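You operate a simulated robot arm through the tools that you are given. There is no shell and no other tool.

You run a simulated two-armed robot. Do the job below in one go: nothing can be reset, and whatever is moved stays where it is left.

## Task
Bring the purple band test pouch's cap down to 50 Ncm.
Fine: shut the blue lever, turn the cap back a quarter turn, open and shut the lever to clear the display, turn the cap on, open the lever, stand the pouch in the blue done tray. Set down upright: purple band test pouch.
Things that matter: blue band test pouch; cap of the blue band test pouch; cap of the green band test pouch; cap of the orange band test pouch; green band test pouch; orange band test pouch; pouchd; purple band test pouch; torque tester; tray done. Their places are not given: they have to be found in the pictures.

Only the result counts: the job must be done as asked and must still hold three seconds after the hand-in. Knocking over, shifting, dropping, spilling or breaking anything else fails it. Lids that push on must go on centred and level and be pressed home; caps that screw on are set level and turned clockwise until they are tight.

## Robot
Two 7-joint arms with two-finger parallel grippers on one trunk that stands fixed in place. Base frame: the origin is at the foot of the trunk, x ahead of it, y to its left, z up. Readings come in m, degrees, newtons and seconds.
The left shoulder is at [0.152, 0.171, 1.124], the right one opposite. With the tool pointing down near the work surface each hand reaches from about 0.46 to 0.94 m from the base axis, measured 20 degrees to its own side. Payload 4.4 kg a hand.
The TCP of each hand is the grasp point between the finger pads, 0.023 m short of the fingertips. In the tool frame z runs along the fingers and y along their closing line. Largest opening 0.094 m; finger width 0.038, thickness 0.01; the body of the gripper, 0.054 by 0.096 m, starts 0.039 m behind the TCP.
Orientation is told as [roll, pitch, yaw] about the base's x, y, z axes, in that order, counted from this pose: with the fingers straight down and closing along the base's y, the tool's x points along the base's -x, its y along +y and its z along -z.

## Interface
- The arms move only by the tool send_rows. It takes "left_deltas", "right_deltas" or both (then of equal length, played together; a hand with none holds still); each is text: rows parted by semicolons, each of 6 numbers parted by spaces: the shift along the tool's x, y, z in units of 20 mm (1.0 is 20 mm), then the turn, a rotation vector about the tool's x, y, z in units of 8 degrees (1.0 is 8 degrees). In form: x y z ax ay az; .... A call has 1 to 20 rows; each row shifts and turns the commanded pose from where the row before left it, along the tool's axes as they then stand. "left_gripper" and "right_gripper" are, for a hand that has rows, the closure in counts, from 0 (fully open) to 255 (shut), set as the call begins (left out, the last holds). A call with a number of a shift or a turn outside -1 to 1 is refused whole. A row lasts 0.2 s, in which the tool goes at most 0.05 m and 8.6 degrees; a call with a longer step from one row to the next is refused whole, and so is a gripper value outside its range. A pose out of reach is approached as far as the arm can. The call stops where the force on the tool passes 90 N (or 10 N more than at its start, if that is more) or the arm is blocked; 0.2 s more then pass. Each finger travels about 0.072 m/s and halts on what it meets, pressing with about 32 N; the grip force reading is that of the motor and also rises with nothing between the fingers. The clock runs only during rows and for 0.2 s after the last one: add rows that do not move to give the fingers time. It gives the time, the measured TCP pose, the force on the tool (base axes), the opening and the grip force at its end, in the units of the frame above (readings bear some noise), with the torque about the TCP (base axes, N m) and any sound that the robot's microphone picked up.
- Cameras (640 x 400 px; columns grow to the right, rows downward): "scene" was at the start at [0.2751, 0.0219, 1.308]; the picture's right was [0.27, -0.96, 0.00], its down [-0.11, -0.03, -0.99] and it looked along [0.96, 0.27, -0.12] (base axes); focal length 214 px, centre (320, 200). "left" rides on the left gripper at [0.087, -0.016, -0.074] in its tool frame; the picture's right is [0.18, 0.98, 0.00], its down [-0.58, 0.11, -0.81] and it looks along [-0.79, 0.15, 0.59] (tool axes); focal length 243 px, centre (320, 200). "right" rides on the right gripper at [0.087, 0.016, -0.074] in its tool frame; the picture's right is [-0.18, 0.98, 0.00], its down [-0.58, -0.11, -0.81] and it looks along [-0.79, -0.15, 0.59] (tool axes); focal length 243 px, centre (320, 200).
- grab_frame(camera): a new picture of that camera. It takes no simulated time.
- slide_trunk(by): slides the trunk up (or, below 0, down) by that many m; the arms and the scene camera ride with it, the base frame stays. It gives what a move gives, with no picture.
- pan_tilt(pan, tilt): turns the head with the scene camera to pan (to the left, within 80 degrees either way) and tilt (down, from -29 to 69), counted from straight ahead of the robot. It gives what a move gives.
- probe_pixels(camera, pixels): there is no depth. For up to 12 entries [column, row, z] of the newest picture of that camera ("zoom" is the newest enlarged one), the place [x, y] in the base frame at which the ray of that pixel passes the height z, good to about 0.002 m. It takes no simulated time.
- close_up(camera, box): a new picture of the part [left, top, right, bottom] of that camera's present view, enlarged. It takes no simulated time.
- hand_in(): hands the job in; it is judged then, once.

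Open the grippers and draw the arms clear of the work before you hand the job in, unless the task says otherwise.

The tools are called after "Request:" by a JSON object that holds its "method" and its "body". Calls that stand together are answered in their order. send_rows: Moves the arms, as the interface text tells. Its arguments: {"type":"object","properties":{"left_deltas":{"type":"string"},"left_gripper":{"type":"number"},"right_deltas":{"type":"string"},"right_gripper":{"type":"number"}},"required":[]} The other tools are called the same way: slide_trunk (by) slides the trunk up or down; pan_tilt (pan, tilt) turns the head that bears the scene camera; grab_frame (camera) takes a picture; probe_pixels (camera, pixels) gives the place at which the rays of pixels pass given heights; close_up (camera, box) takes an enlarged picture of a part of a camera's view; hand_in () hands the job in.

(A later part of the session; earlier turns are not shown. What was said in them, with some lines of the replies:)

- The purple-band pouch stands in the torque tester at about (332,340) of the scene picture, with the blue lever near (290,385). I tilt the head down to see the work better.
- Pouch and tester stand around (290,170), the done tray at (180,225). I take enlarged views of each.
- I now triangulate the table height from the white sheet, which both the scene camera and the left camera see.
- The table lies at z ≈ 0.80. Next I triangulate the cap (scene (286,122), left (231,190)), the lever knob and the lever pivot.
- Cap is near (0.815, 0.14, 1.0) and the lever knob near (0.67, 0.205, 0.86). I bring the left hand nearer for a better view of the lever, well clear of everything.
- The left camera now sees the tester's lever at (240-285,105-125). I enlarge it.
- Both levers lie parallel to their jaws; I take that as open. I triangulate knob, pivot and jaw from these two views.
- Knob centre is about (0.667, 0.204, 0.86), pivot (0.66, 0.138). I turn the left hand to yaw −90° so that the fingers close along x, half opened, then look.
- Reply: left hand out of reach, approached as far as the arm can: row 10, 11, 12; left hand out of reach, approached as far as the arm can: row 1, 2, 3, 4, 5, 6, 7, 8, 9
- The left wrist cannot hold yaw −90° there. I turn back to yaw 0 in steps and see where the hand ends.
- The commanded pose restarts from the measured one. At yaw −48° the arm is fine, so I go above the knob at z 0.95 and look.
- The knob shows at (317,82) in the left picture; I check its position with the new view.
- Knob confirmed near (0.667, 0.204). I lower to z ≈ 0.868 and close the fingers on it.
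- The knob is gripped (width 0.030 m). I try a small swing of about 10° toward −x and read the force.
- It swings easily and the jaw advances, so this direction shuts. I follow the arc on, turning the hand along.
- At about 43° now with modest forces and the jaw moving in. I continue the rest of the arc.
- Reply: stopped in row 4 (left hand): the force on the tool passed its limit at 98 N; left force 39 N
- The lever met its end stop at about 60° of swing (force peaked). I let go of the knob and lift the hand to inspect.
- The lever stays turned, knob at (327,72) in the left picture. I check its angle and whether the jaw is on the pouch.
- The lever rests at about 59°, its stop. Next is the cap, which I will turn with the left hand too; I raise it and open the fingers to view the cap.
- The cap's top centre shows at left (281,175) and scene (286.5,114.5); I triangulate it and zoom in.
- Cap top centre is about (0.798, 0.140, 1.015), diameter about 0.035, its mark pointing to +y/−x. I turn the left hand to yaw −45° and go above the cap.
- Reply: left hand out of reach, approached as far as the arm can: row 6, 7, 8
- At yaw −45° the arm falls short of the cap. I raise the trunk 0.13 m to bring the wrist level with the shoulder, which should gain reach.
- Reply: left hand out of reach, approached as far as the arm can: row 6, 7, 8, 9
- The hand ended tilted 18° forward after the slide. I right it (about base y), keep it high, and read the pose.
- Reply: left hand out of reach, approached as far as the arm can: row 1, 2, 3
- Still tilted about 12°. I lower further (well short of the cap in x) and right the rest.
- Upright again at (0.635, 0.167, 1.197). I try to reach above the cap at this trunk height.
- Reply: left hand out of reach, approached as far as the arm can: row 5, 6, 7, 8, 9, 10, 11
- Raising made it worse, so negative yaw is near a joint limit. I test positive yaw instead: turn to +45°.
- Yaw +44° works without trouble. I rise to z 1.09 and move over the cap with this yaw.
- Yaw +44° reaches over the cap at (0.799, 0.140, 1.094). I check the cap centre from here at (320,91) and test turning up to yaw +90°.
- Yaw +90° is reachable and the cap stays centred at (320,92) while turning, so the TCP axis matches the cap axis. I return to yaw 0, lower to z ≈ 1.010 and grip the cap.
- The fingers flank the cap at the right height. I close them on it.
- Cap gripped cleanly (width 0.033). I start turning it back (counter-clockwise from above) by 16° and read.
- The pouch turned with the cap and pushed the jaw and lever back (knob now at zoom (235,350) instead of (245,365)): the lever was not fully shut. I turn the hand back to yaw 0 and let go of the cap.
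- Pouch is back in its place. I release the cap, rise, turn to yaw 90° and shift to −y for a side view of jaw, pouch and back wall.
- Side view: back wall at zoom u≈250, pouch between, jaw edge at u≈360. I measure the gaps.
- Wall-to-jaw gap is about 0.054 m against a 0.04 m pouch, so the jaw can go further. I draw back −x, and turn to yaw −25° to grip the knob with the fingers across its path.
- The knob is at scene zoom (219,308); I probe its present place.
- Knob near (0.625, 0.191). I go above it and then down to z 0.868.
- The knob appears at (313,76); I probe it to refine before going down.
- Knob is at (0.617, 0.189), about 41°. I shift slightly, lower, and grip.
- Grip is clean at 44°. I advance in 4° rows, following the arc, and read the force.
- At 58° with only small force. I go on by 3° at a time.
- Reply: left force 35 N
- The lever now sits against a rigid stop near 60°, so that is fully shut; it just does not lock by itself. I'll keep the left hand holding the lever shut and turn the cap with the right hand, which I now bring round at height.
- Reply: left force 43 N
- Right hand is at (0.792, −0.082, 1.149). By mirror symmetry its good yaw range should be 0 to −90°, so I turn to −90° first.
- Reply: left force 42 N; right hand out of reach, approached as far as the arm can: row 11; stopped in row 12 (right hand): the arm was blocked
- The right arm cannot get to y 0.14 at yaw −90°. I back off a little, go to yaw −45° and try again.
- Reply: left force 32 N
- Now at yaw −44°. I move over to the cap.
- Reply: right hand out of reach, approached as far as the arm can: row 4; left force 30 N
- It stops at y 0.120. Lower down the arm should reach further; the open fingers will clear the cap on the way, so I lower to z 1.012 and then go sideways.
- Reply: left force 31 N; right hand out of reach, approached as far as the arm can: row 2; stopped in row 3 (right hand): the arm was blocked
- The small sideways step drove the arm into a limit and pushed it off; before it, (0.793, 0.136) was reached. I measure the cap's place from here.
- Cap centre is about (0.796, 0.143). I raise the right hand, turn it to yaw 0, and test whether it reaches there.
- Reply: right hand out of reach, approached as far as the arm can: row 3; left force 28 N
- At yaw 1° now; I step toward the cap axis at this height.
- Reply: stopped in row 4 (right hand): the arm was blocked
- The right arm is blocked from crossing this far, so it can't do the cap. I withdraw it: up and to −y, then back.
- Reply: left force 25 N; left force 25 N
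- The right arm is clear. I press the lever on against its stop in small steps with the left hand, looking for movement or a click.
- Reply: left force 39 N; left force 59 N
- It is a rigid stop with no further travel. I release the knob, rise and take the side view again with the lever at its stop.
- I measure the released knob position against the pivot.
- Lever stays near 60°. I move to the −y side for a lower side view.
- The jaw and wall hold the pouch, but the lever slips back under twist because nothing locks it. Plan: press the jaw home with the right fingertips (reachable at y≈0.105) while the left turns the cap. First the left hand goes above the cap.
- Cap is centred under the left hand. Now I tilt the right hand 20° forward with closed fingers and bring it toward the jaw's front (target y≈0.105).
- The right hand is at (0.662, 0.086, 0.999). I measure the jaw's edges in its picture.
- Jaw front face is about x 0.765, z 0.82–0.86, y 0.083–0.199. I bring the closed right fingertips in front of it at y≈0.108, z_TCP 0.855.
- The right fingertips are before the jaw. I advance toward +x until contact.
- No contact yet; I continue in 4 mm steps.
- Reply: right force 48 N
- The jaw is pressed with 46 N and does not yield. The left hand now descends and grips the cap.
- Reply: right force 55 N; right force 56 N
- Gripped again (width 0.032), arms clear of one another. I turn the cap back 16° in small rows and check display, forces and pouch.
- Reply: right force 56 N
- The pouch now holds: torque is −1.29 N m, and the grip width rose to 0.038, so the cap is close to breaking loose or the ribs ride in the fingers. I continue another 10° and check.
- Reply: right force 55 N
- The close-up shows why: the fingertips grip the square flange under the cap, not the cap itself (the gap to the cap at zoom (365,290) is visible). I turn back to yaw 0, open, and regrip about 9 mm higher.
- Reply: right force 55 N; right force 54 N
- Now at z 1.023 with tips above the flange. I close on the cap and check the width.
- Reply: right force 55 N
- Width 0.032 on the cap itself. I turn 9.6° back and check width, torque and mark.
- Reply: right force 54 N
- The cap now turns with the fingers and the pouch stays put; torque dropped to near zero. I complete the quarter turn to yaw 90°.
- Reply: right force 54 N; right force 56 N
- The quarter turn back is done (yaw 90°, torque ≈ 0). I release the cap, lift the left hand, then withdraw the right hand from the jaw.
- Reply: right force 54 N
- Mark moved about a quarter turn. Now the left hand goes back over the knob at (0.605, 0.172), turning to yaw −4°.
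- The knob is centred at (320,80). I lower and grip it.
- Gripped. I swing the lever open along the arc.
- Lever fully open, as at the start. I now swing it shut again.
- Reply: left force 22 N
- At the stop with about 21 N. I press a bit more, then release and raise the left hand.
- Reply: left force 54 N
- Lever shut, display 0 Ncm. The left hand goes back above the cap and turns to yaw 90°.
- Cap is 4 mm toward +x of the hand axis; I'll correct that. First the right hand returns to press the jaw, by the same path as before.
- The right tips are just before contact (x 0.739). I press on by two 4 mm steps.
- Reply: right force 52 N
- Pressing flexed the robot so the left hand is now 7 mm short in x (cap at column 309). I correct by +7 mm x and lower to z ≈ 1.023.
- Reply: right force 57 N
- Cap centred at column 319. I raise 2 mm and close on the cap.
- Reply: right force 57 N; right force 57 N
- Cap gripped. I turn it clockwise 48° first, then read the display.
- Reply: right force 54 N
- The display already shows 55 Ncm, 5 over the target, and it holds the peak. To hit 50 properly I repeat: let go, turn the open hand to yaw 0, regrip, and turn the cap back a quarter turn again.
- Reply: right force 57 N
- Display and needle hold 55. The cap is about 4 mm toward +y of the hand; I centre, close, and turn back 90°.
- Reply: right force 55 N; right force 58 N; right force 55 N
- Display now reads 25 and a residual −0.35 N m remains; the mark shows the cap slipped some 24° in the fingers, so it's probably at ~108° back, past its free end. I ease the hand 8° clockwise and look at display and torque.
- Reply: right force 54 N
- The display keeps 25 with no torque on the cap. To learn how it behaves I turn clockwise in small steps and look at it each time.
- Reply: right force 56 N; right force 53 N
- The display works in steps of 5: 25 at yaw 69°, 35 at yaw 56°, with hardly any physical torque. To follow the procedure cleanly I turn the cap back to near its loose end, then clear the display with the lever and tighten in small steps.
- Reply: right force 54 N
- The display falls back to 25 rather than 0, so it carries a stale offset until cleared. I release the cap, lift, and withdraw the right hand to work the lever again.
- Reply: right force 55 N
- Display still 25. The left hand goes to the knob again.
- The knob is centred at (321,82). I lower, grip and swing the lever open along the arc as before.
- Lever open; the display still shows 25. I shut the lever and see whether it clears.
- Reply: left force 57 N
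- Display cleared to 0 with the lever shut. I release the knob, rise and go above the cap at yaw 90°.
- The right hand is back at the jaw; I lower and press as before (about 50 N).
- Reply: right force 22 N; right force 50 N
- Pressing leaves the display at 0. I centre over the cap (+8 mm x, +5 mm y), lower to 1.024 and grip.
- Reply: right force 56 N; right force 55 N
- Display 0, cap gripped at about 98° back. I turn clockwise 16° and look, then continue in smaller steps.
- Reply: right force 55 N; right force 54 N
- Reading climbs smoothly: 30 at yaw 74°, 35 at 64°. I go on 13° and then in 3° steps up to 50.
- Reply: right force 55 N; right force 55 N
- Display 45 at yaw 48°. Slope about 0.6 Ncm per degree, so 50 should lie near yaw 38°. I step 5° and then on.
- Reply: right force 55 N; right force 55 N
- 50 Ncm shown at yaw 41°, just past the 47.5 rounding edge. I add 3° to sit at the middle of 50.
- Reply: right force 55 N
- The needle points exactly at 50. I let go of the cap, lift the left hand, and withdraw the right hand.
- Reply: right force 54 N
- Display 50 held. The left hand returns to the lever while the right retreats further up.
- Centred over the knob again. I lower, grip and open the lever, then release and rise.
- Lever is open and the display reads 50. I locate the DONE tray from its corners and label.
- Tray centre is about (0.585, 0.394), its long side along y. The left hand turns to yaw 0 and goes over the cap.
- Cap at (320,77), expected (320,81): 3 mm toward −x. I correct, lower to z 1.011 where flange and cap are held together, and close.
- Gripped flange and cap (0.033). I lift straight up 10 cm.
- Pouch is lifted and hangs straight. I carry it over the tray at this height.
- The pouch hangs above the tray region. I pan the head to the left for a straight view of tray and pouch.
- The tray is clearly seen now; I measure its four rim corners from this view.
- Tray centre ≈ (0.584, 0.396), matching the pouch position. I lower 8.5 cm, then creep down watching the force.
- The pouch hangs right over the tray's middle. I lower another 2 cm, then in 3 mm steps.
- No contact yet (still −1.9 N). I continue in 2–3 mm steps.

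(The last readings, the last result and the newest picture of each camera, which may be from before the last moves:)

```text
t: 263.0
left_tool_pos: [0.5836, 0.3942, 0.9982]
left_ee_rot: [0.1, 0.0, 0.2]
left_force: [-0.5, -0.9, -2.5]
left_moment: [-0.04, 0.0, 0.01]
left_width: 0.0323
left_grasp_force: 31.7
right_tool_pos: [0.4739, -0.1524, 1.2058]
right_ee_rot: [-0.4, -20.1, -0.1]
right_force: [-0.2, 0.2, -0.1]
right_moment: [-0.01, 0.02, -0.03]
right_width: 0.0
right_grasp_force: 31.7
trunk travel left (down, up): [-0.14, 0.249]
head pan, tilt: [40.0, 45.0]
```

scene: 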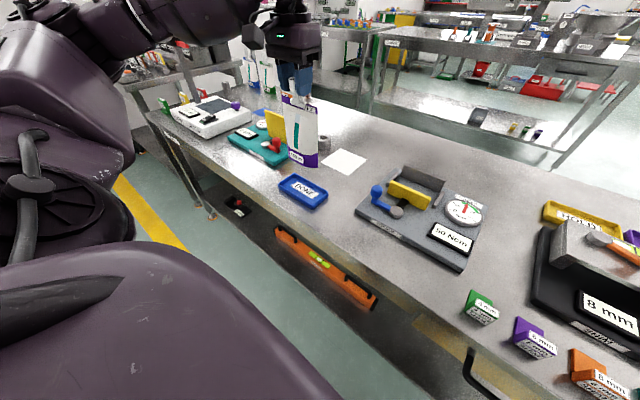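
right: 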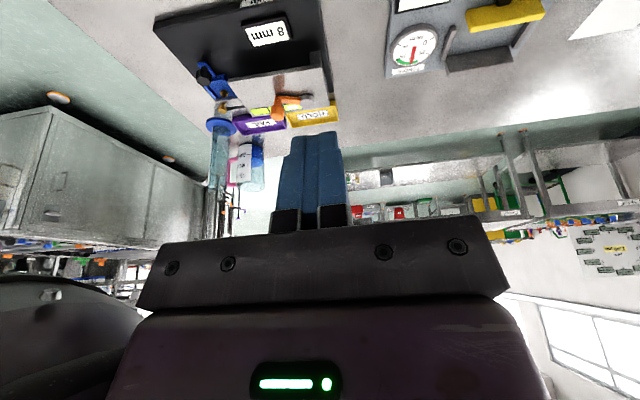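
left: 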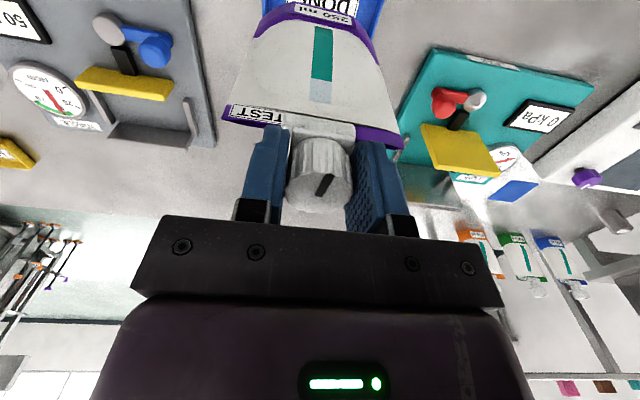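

Still hanging at z 0.998. I continue slowly.

Request:
{"method": "send_rows", "body": {"left_deltas": "0 0 0.1 0 0 0;0 0 0 0 0 0"}}

Request:
{"method": "send_rows", "body": {"left_deltas": "0 0 0.1 0 0 0;0 0 0 0 0 0"}}

Request:
{"method": "close_up", "body": {"camera": "scene", "box": [260, 140, 360, 220]}}

```text
t: 263.6
left_tool_pos: [0.5821, 0.3945, 0.9966]
left_ee_rot: [0.1, 0.0, 0.2]
left_force: [-0.8, -0.2, -2.3]
left_moment: [0.01, 0.01, 0.03]
left_width: 0.0323
left_grasp_force: 31.9
right_tool_pos: [0.4748, -0.1517, 1.2051]
right_ee_rot: [-0.4, -19.9, -0.1]
right_force: [1.2, 0.4, 0.4]
right_moment: [-0.05, 0.0, -0.02]
right_width: 0.0
right_grasp_force: 32.1
trunk travel left (down, up): [-0.14, 0.249]
head pan, tilt: [40.0, 45.0]
```

```text
t: 264.2
left_tool_pos: [0.5843, 0.3955, 0.9953]
left_ee_rot: [0.0, -0.2, 0.2]
left_force: [0.9, 1.6, 4.2]
left_moment: [-0.18, 0.09, 0.01]
left_width: 0.0325
left_grasp_force: 32.1
right_tool_pos: [0.4752, -0.153, 1.2063]
right_ee_rot: [-0.4, -20.0, -0.1]
right_force: [0.6, 0.7, -0.4]
right_moment: [0.03, 0.02, 0.02]
right_width: 0.0
right_grasp_force: 31.9
trunk travel left (down, up): [-0.14, 0.249]
head pan, tilt: [40.0, 45.0]
```

```text
5.00 times, centred on (310, 180) of scene
```

zoom: 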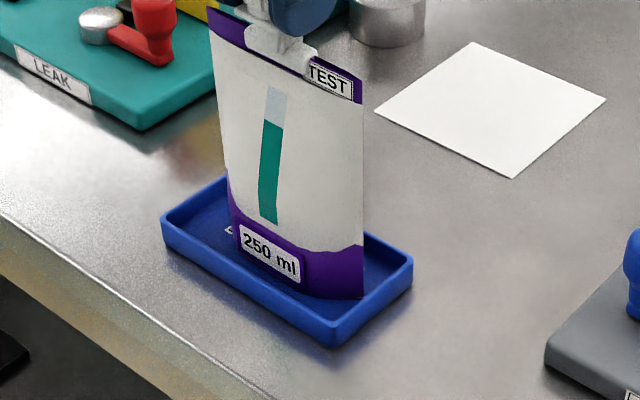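

Contact: force turned to +4.2 N and the pouch stands inside the tray. I open the fingers, wait, and rise straight up.

Request:
{"method": "send_rows", "body": {"left_deltas": "0 0 0 0 0 0;0 0 0 0 0 0;0 0 0 0 0 0;0 0 0 0 0 0", "left_gripper": 60}}

Request:
{"method": "send_rows", "body": {"left_deltas": "0 0 -0.4 0 0 0;0 0 -0.6 0 0 0;0 0 -0.8 0 0 0;0 0 -0.8 0 0 0;0 0 -0.8 0 0 0;0 0 -0.8 0 0 0;0 0 -0.8 0 0 0;0 0 -0.8 0 0 0;0 0 -0.8 0 0 0;0 0 0 0 0 0"}}

Request:
{"method": "grab_frame", "body": {"camera": "scene"}}

Request:
{"method": "close_up", "body": {"camera": "scene", "box": [240, 100, 380, 220]}}

Request:
{"method": "grab_frame", "body": {"camera": "left"}}

```text
t: 265.2
left_tool_pos: [0.5828, 0.3942, 0.9938]
left_ee_rot: [0.0, 0.1, 0.2]
left_force: [0.1, 0.0, 0.6]
left_moment: [0.01, 0.03, -0.04]
left_width: 0.0718
left_grasp_force: 0.1
right_tool_pos: [0.4741, -0.153, 1.2063]
right_ee_rot: [-0.4, -20.0, 0.0]
right_force: [-0.4, 0.1, -0.2]
right_moment: [-0.02, 0.03, 0.0]
right_width: 0.0
right_grasp_force: 31.9
trunk travel left (down, up): [-0.14, 0.249]
head pan, tilt: [40.0, 45.0]
```

```text
t: 267.4
left_tool_pos: [0.5829, 0.3929, 1.1269]
left_ee_rot: [0.0, -0.1, 0.1]
left_force: [-0.2, -0.1, -0.7]
left_moment: [0.01, 0.01, 0.02]
left_width: 0.072
left_grasp_force: 0.1
right_tool_pos: [0.4749, -0.153, 1.2048]
right_ee_rot: [-0.4, -19.9, -0.1]
right_force: [0.2, 0.0, -0.1]
right_moment: [-0.01, 0.0, 0.01]
right_width: 0.0001
right_grasp_force: 32.0
trunk travel left (down, up): [-0.14, 0.249]
head pan, tilt: [40.0, 45.0]
```

```text
taken
```

scene: 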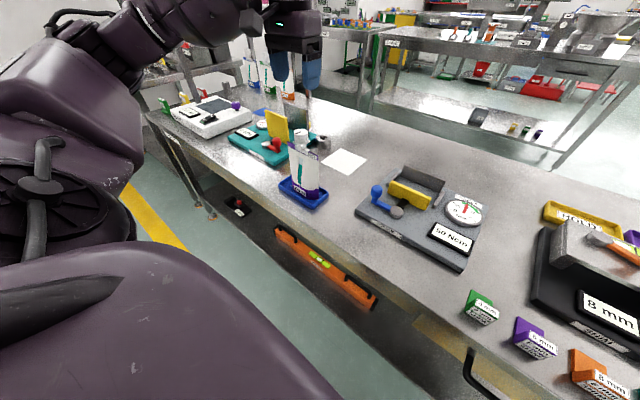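

```text
3.33 times, centred on (310, 160) of scene
```

zoom: 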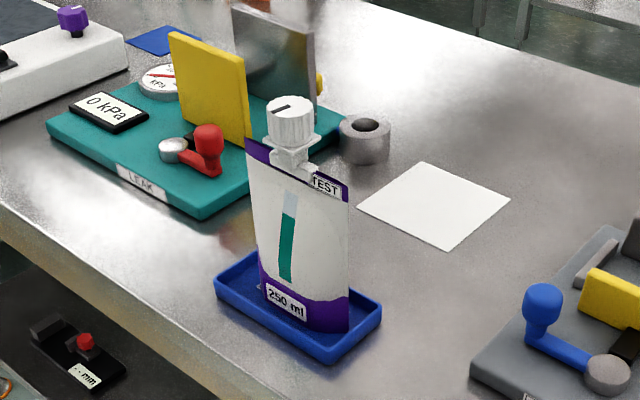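

```text
taken
```

left: 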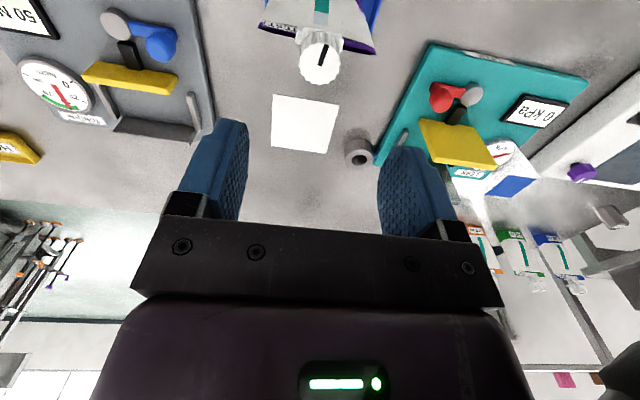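

The pouch stands upright in the tray. I draw both arms back and up with grippers open.

Request:
{"method": "send_rows", "body": {"left_deltas": "0 0 -1 0 0 0;0 0 -1 0 0 0;0 0 -1 0 0 0;0 0 -1 0 0 0;0 0 -1 0 0 0;0.8 0 -0.5 0 0 0;0.8 0 -0.5 0 0 0;0.8 0 -0.5 0 0 0;0.8 0 -0.5 0 0 0;0.8 0 -0.5 0 0 0;0.8 0 0 0 0 0;0.8 0 0 0 0 0;0 0 0 0 0 0", "right_deltas": "0 -0.3 -0.8 0 0 0;0 -0.3 -0.8 0 0 0;0 -0.3 -0.8 0 0 0;0 -0.3 -0.8 0 0 0;0 0 0 0 0 0;0 0 0 0 0 0;0 0 0 0 0 0;0 0 0 0 0 0;0 0 0 0 0 0;0 0 0 0 0 0;0 0 0 0 0 0;0 0 0 0 0 0;0 0 0 0 0 0", "left_gripper": 0, "right_gripper": 0}}

Request:
{"method": "pan_tilt", "body": {"pan": 15, "tilt": 45}}

Request:
{"method": "grab_frame", "body": {"camera": "scene"}}

Request:
{"method": "close_up", "body": {"camera": "scene", "box": [130, 80, 400, 260]}}

```text
t: 270.2
left_tool_pos: [0.4711, 0.3918, 1.2715]
left_ee_rot: [0.0, -0.1, 0.2]
left_force: [-1.0, 0.3, 0.1]
left_moment: [0.01, 0.0, 0.02]
left_width: 0.0939
left_grasp_force: 0.0
left hand out of reach, approached as far as the arm can: row 12
right_tool_pos: [0.4531, -0.1765, 1.2658]
right_ee_rot: [-0.4, -20.1, -0.1]
right_force: [-0.2, 0.3, -1.0]
right_moment: [-0.03, -0.01, -0.03]
right_width: 0.094
right_grasp_force: 0.0
trunk travel left (down, up): [-0.14, 0.249]
head pan, tilt: [40.0, 45.0]
```

```text
t: 271.1
left_tool_pos: [0.4717, 0.3916, 1.2724]
left_ee_rot: [0.0, -0.2, 0.2]
left_force: [0.4, -0.6, -0.5]
left_moment: [-0.01, 0.0, 0.0]
left_width: 0.094
left_grasp_force: 0.1
right_tool_pos: [0.452, -0.176, 1.266]
right_ee_rot: [-0.3, -19.9, -0.1]
right_force: [-1.2, -0.2, 0.0]
right_moment: [-0.02, -0.05, 0.01]
right_width: 0.094
right_grasp_force: 0.1
trunk travel left (down, up): [-0.14, 0.249]
head pan, tilt: [15.0, 45.0]
```

```text
taken
```

scene: 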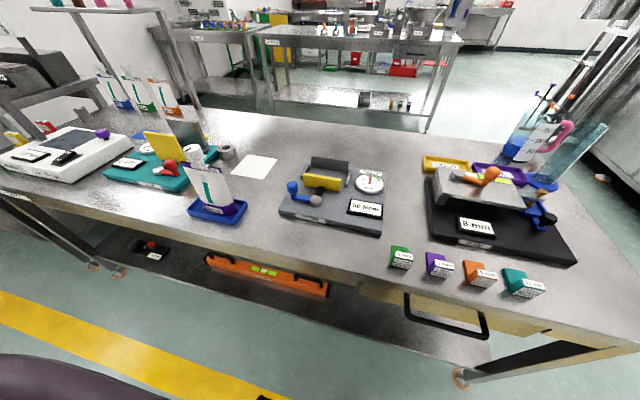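

```text
2.22 times, centred on (265, 170) of scene
```

zoom: 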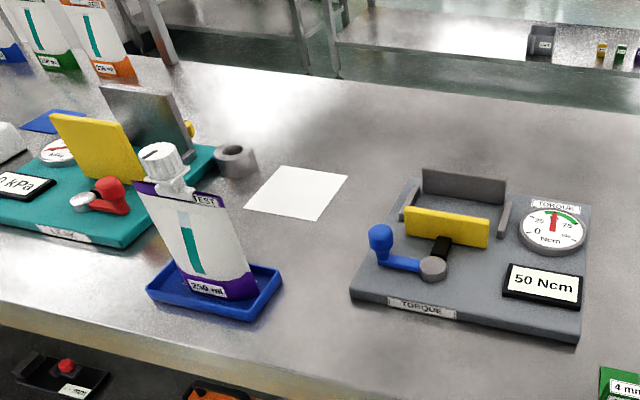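

The purple pouch stands upright in the blue DONE tray, the lever is open, the tester shows 50 Ncm, the other pouches stand untouched, and both arms are clear with open grippers. I hand in.

Request:
{"method": "hand_in", "body": {}}

```text
The job is handed in.
```

I handed the job in: the purple band test pouch stands upright in the blue DONE tray with its cap turned on to 50 Ncm. In the last pictures the tester display read 50 Ncm and its needle sat on the 50 mark. The blue lever was open, the other pouches looked undisturbed, and both arms were clear with open grippers.

- **Second round on the cap:** My first tightening overshot to 55 Ncm. I loosened the cap again, cleared the display with the lever, and turned it on a second time in small steps to 50. That second loosening went a little past a quarter turn measured from where the cap started.
- **Grip on the flange:** My first two attempts gripped the square flange under the cap instead of the cap. The first turned the pouch in the tester and pushed the lever partly back; the second strained it without turning it. I turned it back each time and saw no damage.
- **Holding the jaw:** I pressed the jaw home with the right hand, at about 50 N, while turning the cap. The lever had slipped back when I twisted the flange, so I did not rely on it to hold.
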